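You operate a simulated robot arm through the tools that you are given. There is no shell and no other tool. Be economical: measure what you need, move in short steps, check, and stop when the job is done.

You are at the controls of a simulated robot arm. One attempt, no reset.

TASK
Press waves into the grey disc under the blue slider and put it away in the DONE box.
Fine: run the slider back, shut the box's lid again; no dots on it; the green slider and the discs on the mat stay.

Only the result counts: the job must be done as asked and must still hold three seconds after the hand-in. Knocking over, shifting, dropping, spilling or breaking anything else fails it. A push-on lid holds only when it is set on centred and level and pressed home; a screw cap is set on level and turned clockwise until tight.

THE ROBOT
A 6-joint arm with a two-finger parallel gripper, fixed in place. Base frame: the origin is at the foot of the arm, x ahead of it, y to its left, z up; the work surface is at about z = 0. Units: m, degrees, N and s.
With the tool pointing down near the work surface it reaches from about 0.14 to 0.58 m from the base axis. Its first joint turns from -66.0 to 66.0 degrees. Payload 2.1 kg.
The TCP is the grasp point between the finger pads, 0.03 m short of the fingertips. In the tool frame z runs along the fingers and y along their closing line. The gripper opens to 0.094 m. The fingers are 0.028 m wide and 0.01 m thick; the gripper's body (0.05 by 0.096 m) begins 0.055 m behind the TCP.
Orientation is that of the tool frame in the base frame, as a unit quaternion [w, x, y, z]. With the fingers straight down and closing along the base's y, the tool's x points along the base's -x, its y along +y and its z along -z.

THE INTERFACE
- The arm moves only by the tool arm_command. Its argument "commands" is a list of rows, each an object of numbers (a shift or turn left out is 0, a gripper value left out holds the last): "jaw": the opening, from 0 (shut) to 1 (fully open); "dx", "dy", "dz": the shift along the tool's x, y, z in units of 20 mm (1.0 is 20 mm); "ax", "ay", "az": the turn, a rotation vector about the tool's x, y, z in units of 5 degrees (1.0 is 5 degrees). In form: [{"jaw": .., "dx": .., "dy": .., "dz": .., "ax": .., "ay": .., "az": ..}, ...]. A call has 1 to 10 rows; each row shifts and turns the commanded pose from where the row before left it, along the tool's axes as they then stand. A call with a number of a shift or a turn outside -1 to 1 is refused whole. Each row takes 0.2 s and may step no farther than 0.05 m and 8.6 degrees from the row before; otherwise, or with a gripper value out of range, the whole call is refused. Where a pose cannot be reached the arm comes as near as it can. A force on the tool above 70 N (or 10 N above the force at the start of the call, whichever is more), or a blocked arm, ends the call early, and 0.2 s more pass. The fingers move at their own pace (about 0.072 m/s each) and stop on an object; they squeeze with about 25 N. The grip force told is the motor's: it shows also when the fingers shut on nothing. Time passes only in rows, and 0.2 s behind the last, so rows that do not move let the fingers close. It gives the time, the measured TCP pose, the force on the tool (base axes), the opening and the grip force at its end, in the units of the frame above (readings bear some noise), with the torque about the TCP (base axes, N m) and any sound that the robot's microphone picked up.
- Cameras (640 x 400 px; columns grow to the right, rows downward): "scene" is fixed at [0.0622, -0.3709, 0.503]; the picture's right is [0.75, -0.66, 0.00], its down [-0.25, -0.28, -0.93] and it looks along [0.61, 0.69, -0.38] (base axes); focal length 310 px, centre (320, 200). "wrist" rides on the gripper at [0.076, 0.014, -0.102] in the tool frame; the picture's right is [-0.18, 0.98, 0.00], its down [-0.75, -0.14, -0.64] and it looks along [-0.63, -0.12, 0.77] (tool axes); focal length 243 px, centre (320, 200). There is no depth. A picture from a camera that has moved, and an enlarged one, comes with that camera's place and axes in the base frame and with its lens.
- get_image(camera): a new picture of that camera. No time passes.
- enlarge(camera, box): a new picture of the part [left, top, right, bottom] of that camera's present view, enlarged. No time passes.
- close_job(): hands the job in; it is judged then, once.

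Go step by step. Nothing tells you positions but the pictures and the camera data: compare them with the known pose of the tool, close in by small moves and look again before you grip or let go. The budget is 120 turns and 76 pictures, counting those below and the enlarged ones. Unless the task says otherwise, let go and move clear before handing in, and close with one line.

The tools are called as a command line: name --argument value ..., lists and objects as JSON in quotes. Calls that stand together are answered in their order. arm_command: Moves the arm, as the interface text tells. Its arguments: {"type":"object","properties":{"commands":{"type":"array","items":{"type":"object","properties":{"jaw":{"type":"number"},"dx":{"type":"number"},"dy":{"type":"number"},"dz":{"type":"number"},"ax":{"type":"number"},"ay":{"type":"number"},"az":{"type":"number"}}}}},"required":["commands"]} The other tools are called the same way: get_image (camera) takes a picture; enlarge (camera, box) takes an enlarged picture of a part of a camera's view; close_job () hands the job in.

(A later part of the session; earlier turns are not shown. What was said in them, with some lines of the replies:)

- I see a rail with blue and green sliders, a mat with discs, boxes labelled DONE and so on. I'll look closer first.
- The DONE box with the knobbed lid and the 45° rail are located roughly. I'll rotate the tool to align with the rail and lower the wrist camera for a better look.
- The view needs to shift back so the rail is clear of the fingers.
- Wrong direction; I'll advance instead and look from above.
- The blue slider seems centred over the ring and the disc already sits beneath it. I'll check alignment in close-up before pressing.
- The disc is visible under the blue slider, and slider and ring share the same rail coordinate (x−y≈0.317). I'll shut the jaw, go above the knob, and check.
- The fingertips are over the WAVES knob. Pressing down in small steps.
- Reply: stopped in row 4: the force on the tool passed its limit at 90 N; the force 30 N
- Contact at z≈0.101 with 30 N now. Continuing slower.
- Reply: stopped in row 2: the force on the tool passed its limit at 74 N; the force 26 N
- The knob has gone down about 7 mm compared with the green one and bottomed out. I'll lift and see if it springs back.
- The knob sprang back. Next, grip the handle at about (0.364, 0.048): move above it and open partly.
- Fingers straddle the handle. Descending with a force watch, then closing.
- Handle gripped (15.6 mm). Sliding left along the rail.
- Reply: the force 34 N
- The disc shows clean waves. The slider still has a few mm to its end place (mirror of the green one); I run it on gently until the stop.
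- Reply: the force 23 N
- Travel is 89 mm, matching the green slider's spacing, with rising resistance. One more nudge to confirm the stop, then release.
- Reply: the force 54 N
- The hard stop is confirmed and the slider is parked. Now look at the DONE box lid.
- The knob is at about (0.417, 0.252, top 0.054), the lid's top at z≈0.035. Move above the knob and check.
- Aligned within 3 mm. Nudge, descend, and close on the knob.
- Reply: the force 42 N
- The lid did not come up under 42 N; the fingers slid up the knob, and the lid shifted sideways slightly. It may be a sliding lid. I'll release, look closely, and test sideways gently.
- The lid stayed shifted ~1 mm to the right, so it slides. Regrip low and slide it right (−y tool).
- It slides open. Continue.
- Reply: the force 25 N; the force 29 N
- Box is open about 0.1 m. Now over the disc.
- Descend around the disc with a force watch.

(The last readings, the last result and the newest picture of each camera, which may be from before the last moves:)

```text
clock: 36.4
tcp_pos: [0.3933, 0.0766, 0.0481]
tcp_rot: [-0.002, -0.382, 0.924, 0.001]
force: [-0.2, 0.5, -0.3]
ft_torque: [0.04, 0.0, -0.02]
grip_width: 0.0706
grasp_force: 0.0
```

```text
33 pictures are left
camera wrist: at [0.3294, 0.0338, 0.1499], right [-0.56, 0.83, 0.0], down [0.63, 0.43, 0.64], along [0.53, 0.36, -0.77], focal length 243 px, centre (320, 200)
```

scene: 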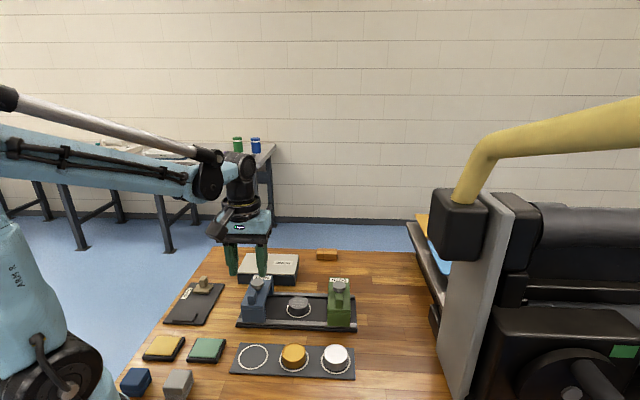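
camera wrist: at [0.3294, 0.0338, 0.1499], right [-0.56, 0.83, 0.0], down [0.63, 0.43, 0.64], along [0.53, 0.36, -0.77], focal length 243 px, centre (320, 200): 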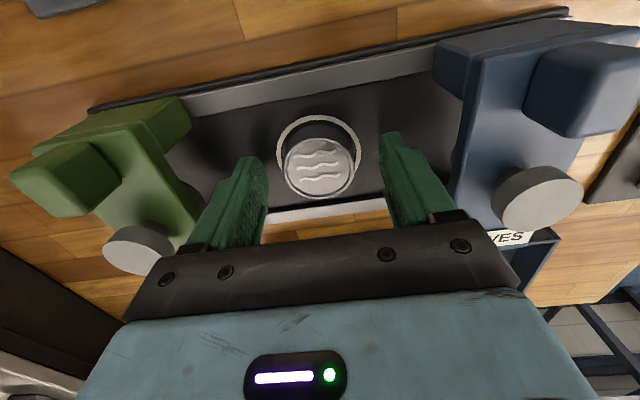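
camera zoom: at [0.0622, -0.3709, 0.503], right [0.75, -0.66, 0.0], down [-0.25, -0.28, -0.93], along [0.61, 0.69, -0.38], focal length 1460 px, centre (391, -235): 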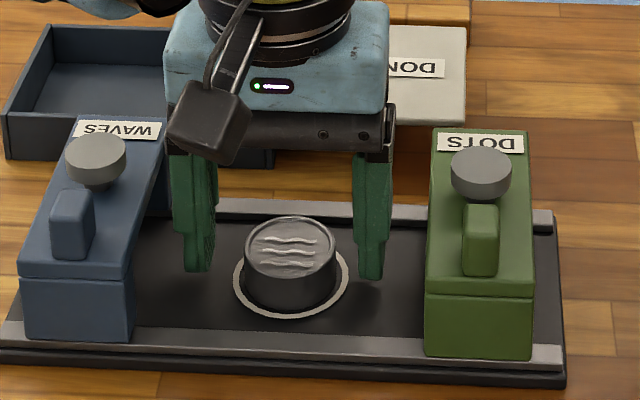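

arm_command --commands '[{"dz": 0.15, "dx": 0.05}, {"jaw": 0.3}, {}, {}]'

arm_command --commands '[{"dz": -0.2}, {"dz": -0.4}, {"dz": -1}, {"dz": -1}, {"dz": -1}]'

get_image --camera "wrist"

enlarge --camera "scene" --box '[220, 220, 360, 335]'

```text
clock: 37.4
tcp_pos: [0.3904, 0.0754, 0.0449]
tcp_rot: [-0.002, -0.383, 0.924, 0.001]
force: [-1.7, 0.6, 1.9]
ft_torque: [-0.02, -0.03, 0.01]
grip_width: 0.0428
grasp_force: 25.2
```

```text
clock: 38.6
tcp_pos: [0.3924, 0.0732, 0.1166]
tcp_rot: [-0.002, -0.383, 0.924, 0.0]
force: [-0.1, -0.7, -0.8]
ft_torque: [0.02, 0.01, -0.01]
grip_width: 0.0424
grasp_force: 25.3
```

```text
32 pictures are left
camera wrist: at [0.3283, 0.0314, 0.219], right [-0.56, 0.83, 0.0], down [0.63, 0.43, 0.64], along [0.53, 0.36, -0.77], focal length 243 px, centre (320, 200)
```

wrist: 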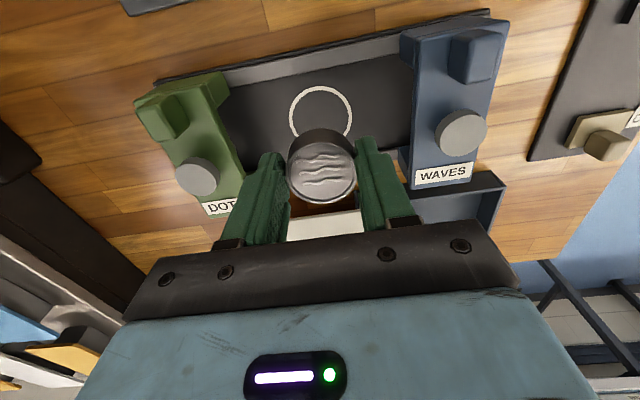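

```text
3.48 times, centred on (290, 278) of scene
camera zoom: at [0.0622, -0.3709, 0.503], right [0.75, -0.66, 0.0], down [-0.25, -0.28, -0.93], along [0.61, 0.69, -0.38], focal length 1079 px, centre (424, -70)
```

zoom: 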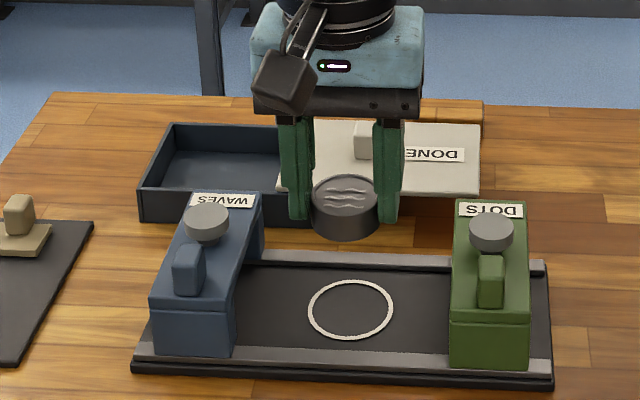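

Disc is held. Raise, travel behind the sliders, then over the box's opening (0.407, 0.251).

arm_command --commands '[{"dz": -1}, {"dz": -1}, {"dx": -0.97}, {"dx": -0.97}, {"dx": -0.97}, {"dx": -0.97}, {"dx": -0.97}, {"dx": -0.97}, {"dx": -0.96}]'

arm_command --commands '[{"dy": 0.96}, {"dy": 0.96}, {"dy": 0.96}, {"dy": 0.96}, {"dy": 0.96}, {"dy": 0.97}, {"dz": 1}, {"dz": 1}]'

get_image --camera "wrist"

enlarge --camera "scene" --box '[220, 220, 340, 310]'

```text
clock: 40.6
tcp_pos: [0.4883, 0.1715, 0.1574]
tcp_rot: [-0.001, -0.383, 0.924, 0.0]
force: [0.5, 0.3, -0.5]
ft_torque: [0.01, 0.02, -0.01]
grip_width: 0.0426
grasp_force: 25.0
```

```text
clock: 42.4
tcp_pos: [0.4056, 0.2538, 0.1192]
tcp_rot: [-0.002, -0.383, 0.924, -0.001]
force: [0.0, 0.0, -0.8]
ft_torque: [0.01, 0.01, -0.02]
grip_width: 0.0427
grasp_force: 25.0
```

```text
30 pictures are left
camera wrist: at [0.3425, 0.2114, 0.2206], right [-0.56, 0.83, 0.0], down [0.63, 0.43, 0.64], along [0.53, 0.36, -0.77], focal length 243 px, centre (320, 200)
```

wrist: 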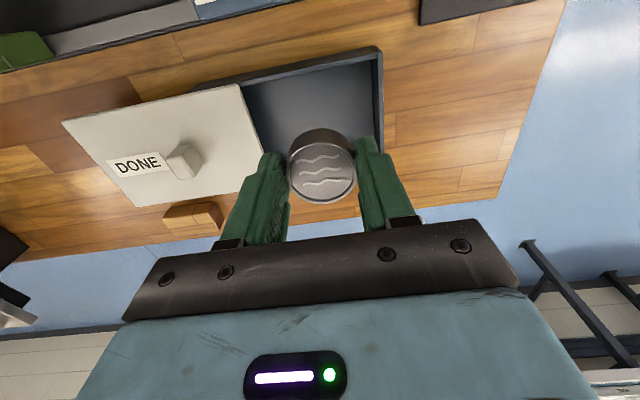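

```text
4.44 times, centred on (280, 265) of scene
camera zoom: at [0.0622, -0.3709, 0.503], right [0.75, -0.66, 0.0], down [-0.25, -0.28, -0.93], along [0.61, 0.69, -0.38], focal length 1379 px, centre (498, -89)
```

zoom: 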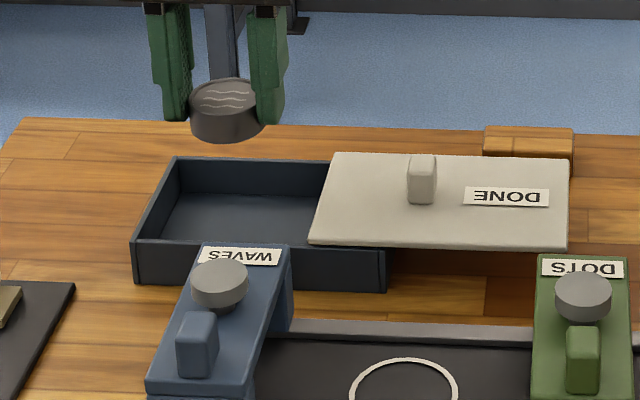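

Aligned with the opening. Lower with care.

arm_command --commands '[{"dz": 0.8}, {"dz": 0.8}, {"dz": 0.8}, {"dz": 0.6}, {"dz": 0.3}, {"dz": 0.2}]'

enlarge --camera "scene" --box '[220, 220, 340, 310]'

get_image --camera "wrist"

```text
clock: 43.8
tcp_pos: [0.4044, 0.252, 0.0483]
tcp_rot: [-0.001, -0.383, 0.924, 0.001]
force: [-0.8, 1.4, 0.4]
ft_torque: [0.0, 0.0, 0.0]
grip_width: 0.0429
grasp_force: 24.8
```

```text
4.44 times, centred on (280, 265) of scene
camera zoom: at [0.0622, -0.3709, 0.503], right [0.75, -0.66, 0.0], down [-0.25, -0.28, -0.93], along [0.61, 0.69, -0.38], focal length 1379 px, centre (498, -89)
```

zoom: 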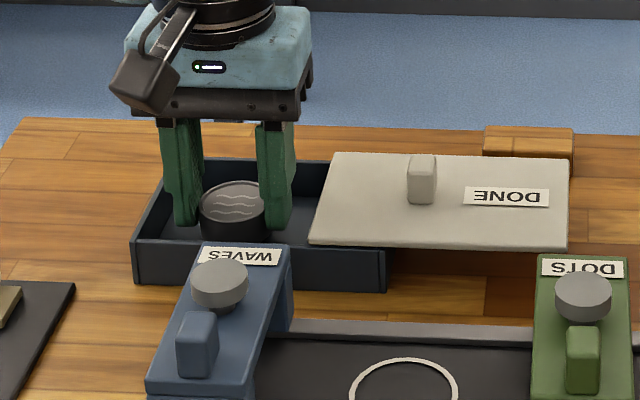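

```text
27 pictures are left
camera wrist: at [0.3416, 0.2096, 0.1497], right [-0.56, 0.83, 0.0], down [0.63, 0.43, 0.64], along [0.53, 0.36, -0.77], focal length 243 px, centre (320, 200)
```

wrist: 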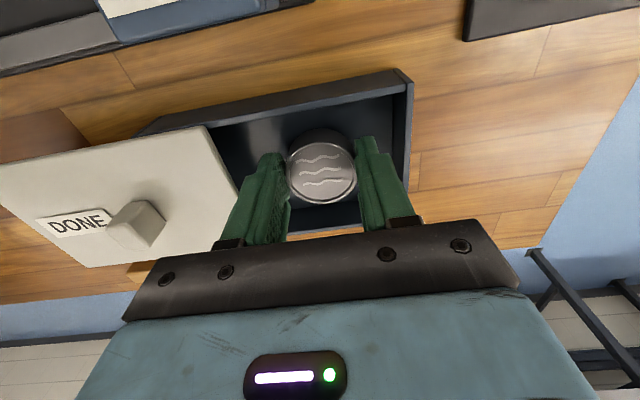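

arm_command --commands '[{"dz": 0.1}, {"dz": 0.1}, {"dz": 0.05}]'

```text
clock: 44.6
tcp_pos: [0.4063, 0.2538, 0.0428]
tcp_rot: [-0.002, -0.383, 0.924, 0.001]
force: [-0.1, -0.3, -1.3]
ft_torque: [0.0, 0.02, -0.02]
grip_width: 0.0428
grasp_force: 25.6
```

arm_command --commands '[{"dz": 0.1}, {"dz": 0.05}, {"dz": 0.05}]'

```text
clock: 45.4
tcp_pos: [0.4059, 0.2525, 0.039]
tcp_rot: [-0.001, -0.382, 0.924, 0.001]
force: [0.5, 2.4, 14.7]
ft_torque: [0.05, -0.11, -0.03]
grip_width: 0.0429
grasp_force: 25.3
```

The disc is on the box floor. Release with a limited opening and rise.

arm_command --commands '[{"jaw": 0.6, "dz": -0.03}, {}, {"dz": -0.3}, {"dz": -0.7}, {"dz": -1}, {"dz": -1}, {"dz": -1}]'

enlarge --camera "scene" --box '[220, 220, 340, 310]'

get_image --camera "wrist"

```text
clock: 47.0
tcp_pos: [0.4069, 0.2528, 0.1191]
tcp_rot: [-0.002, -0.382, 0.924, 0.0]
force: [1.5, 0.4, -0.1]
ft_torque: [-0.01, 0.0, -0.02]
grip_width: 0.0563
grasp_force: 0.1
```

```text
4.44 times, centred on (280, 265) of scene
camera zoom: at [0.0622, -0.3709, 0.503], right [0.75, -0.66, 0.0], down [-0.25, -0.28, -0.93], along [0.61, 0.69, -0.38], focal length 1379 px, centre (498, -89)
```

zoom: 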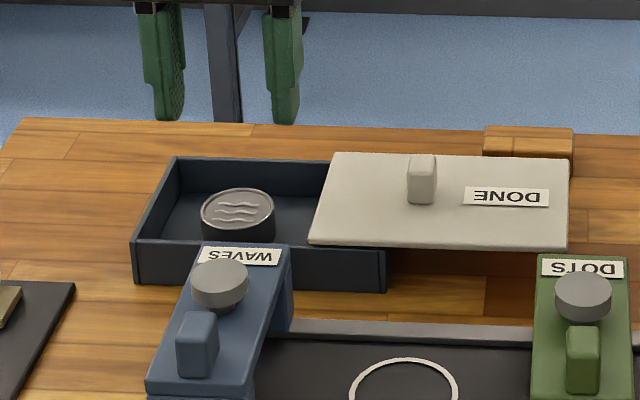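

```text
25 pictures are left
camera wrist: at [0.3436, 0.2095, 0.2211], right [-0.56, 0.83, 0.0], down [0.63, 0.43, 0.64], along [0.53, 0.36, -0.77], focal length 243 px, centre (320, 200)
```

wrist: 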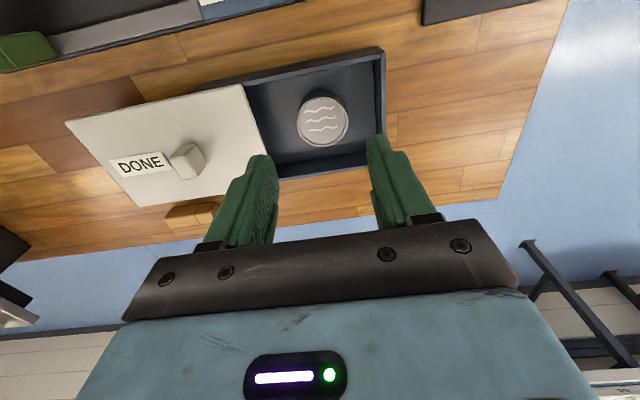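

Disc is in. Back to the lid's knob at (0.488, 0.176).

arm_command --commands '[{"jaw": 0.45, "dy": -0.93, "dx": -0.13}, {"dy": -0.93}, {"dy": -0.93}, {"dy": -0.93}, {"dy": -0.93}, {"dy": -0.95}, {"dz": 0.7}]'

get_image --camera "wrist"

```text
clock: 48.6
tcp_pos: [0.4882, 0.1759, 0.1049]
tcp_rot: [-0.002, -0.382, 0.924, 0.0]
force: [0.2, 0.0, -0.3]
ft_torque: [0.0, -0.01, -0.01]
grip_width: 0.042
grasp_force: 0.1
```

```text
24 pictures are left
camera wrist: at [0.4253, 0.1319, 0.2074], right [-0.56, 0.83, 0.0], down [0.63, 0.43, 0.64], along [0.53, 0.36, -0.77], focal length 243 px, centre (320, 200)
```

wrist: 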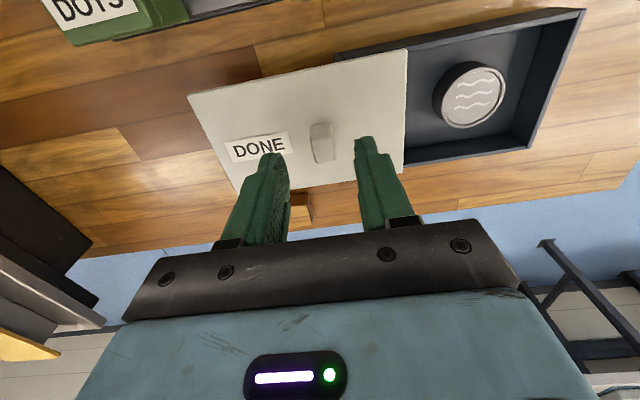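

arm_command --commands '[{"dz": 0.6}, {"dz": 0.6}, {"dz": 0.45}, {"jaw": 0.1}, {}, {}, {}]'

arm_command --commands '[{"dy": 0.5}, {"dy": 0.5}, {"dy": 0.5}, {"dy": 0.5}, {"dy": 0.5}, {"dy": 0.5}, {"dy": 0.5}, {"dy": 0.5}, {"dy": 0.5}, {"dy": 0.3}]'

enlarge --camera "scene" --box '[232, 248, 304, 290]'

```text
clock: 50.2
tcp_pos: [0.4872, 0.1749, 0.0727]
tcp_rot: [-0.002, -0.383, 0.924, 0.0]
force: [-0.4, 0.6, -3.5]
ft_torque: [-0.18, 0.0, 0.04]
grip_width: 0.016
grasp_force: 45.1
```

```text
clock: 52.4
tcp_pos: [0.4189, 0.2436, 0.072]
tcp_rot: [-0.002, -0.383, 0.924, 0.0]
force: [7.2, 7.5, 35.1]
ft_torque: [-0.33, 0.2, 0.0]
grip_width: 0.0158
grasp_force: 45.4
```

```text
8.89 times, centred on (268, 269) of scene
camera zoom: at [0.0621, -0.371, 0.503], right [0.75, -0.66, 0.0], down [-0.25, -0.28, -0.93], along [0.61, 0.69, -0.38], focal length 2757 px, centre (782, -413)
```

zoom: 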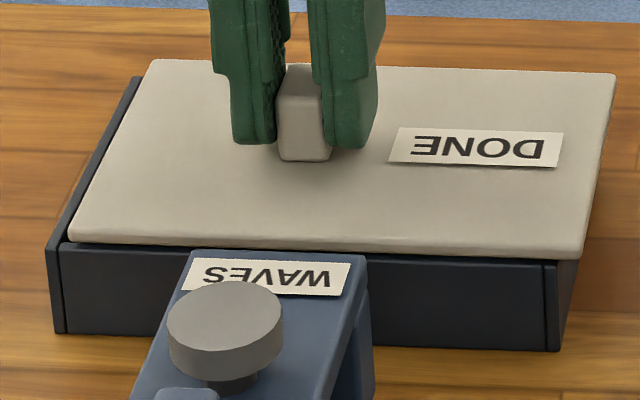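

About 6 mm remain. Small steps to the end.

arm_command --commands '[{"dy": 0.1, "dz": -0.03}, {"dy": 0.1}, {"dy": 0.1}, {"dy": 0.07}]'

enlarge --camera "scene" --box '[232, 248, 304, 290]'

```text
clock: 53.4
tcp_pos: [0.4148, 0.2485, 0.0734]
tcp_rot: [0.0, -0.383, 0.924, 0.0]
force: [10.0, 8.4, 11.6]
ft_torque: [0.36, -0.43, -0.03]
grip_width: 0.0158
grasp_force: 44.9
```

```text
8.89 times, centred on (268, 269) of scene
camera zoom: at [0.0622, -0.3709, 0.503], right [0.75, -0.66, 0.0], down [-0.25, -0.28, -0.93], along [0.61, 0.69, -0.38], focal length 2757 px, centre (782, -413)
```

zoom: 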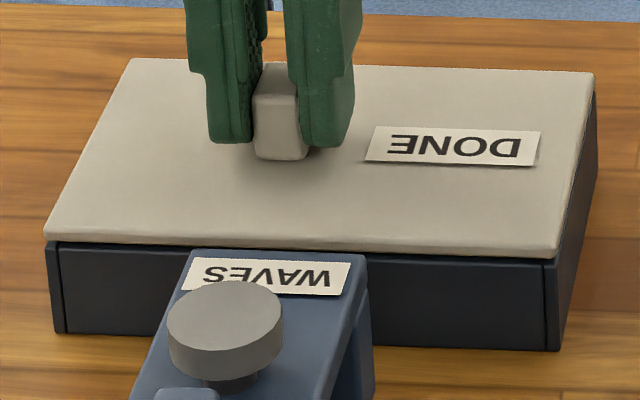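

The lid is back exactly at its original place. One light nudge against the stop, then release and rise.

arm_command --commands '[{"dy": 0.06}, {"dy": 0.04}]'

arm_command --commands '[{"dy": -0.1}, {"jaw": 0.45}, {}, {}, {"dz": -1}, {"dz": -1}, {"dz": -1}, {"dz": -1}]'

enlarge --camera "scene" --box '[232, 248, 304, 290]'

enlarge --camera "scene" --box '[110, 230, 370, 400]'

```text
clock: 54.0
tcp_pos: [0.4159, 0.2493, 0.0727]
tcp_rot: [0.0, -0.381, 0.924, 0.0]
force: [24.8, 1.6, 2.3]
ft_torque: [-0.56, 0.51, 0.24]
grip_width: 0.0154
grasp_force: 45.4
```

```text
clock: 55.8
tcp_pos: [0.4147, 0.247, 0.1515]
tcp_rot: [-0.002, -0.382, 0.924, 0.001]
force: [0.0, 0.3, -0.3]
ft_torque: [-0.03, -0.01, -0.02]
grip_width: 0.0422
grasp_force: 0.1
```

```text
8.89 times, centred on (268, 269) of scene
camera zoom: at [0.0622, -0.3709, 0.503], right [0.75, -0.66, 0.0], down [-0.25, -0.28, -0.93], along [0.61, 0.69, -0.38], focal length 2757 px, centre (782, -413)
```

zoom: 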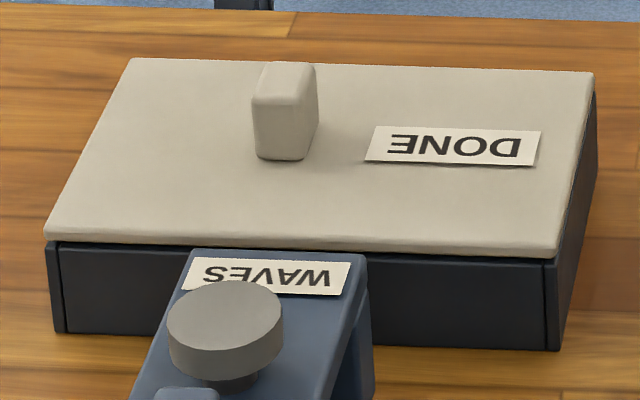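

```text
2.35 times, centred on (240, 315) of scene
camera zoom: at [0.0622, -0.3709, 0.503], right [0.75, -0.66, 0.0], down [-0.25, -0.28, -0.93], along [0.61, 0.69, -0.38], focal length 730 px, centre (508, -71)
```

zoom: 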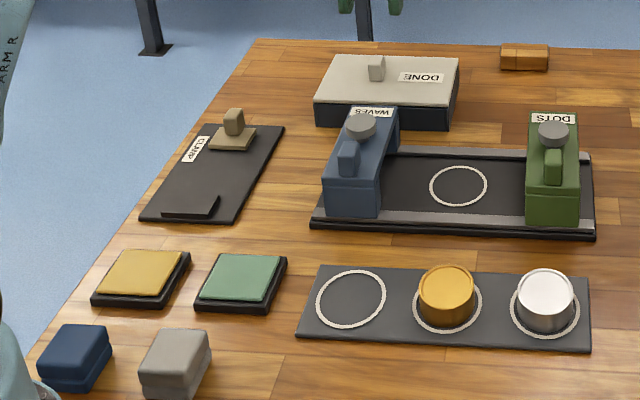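

Waves are pressed in, the disc is in the DONE box, the lid is shut, and the blue slider is at its end stop. I'm clear of everything and handing in.

close_job

```text
The job is handed in.
```

I pressed waves into the grey disc and put it in the DONE box. The lid is shut, and the green slider and the discs on the mat were left alone. I took "run the slider back" to mean its left end stop, so the blue slider is parked there and not over the ring where it started.
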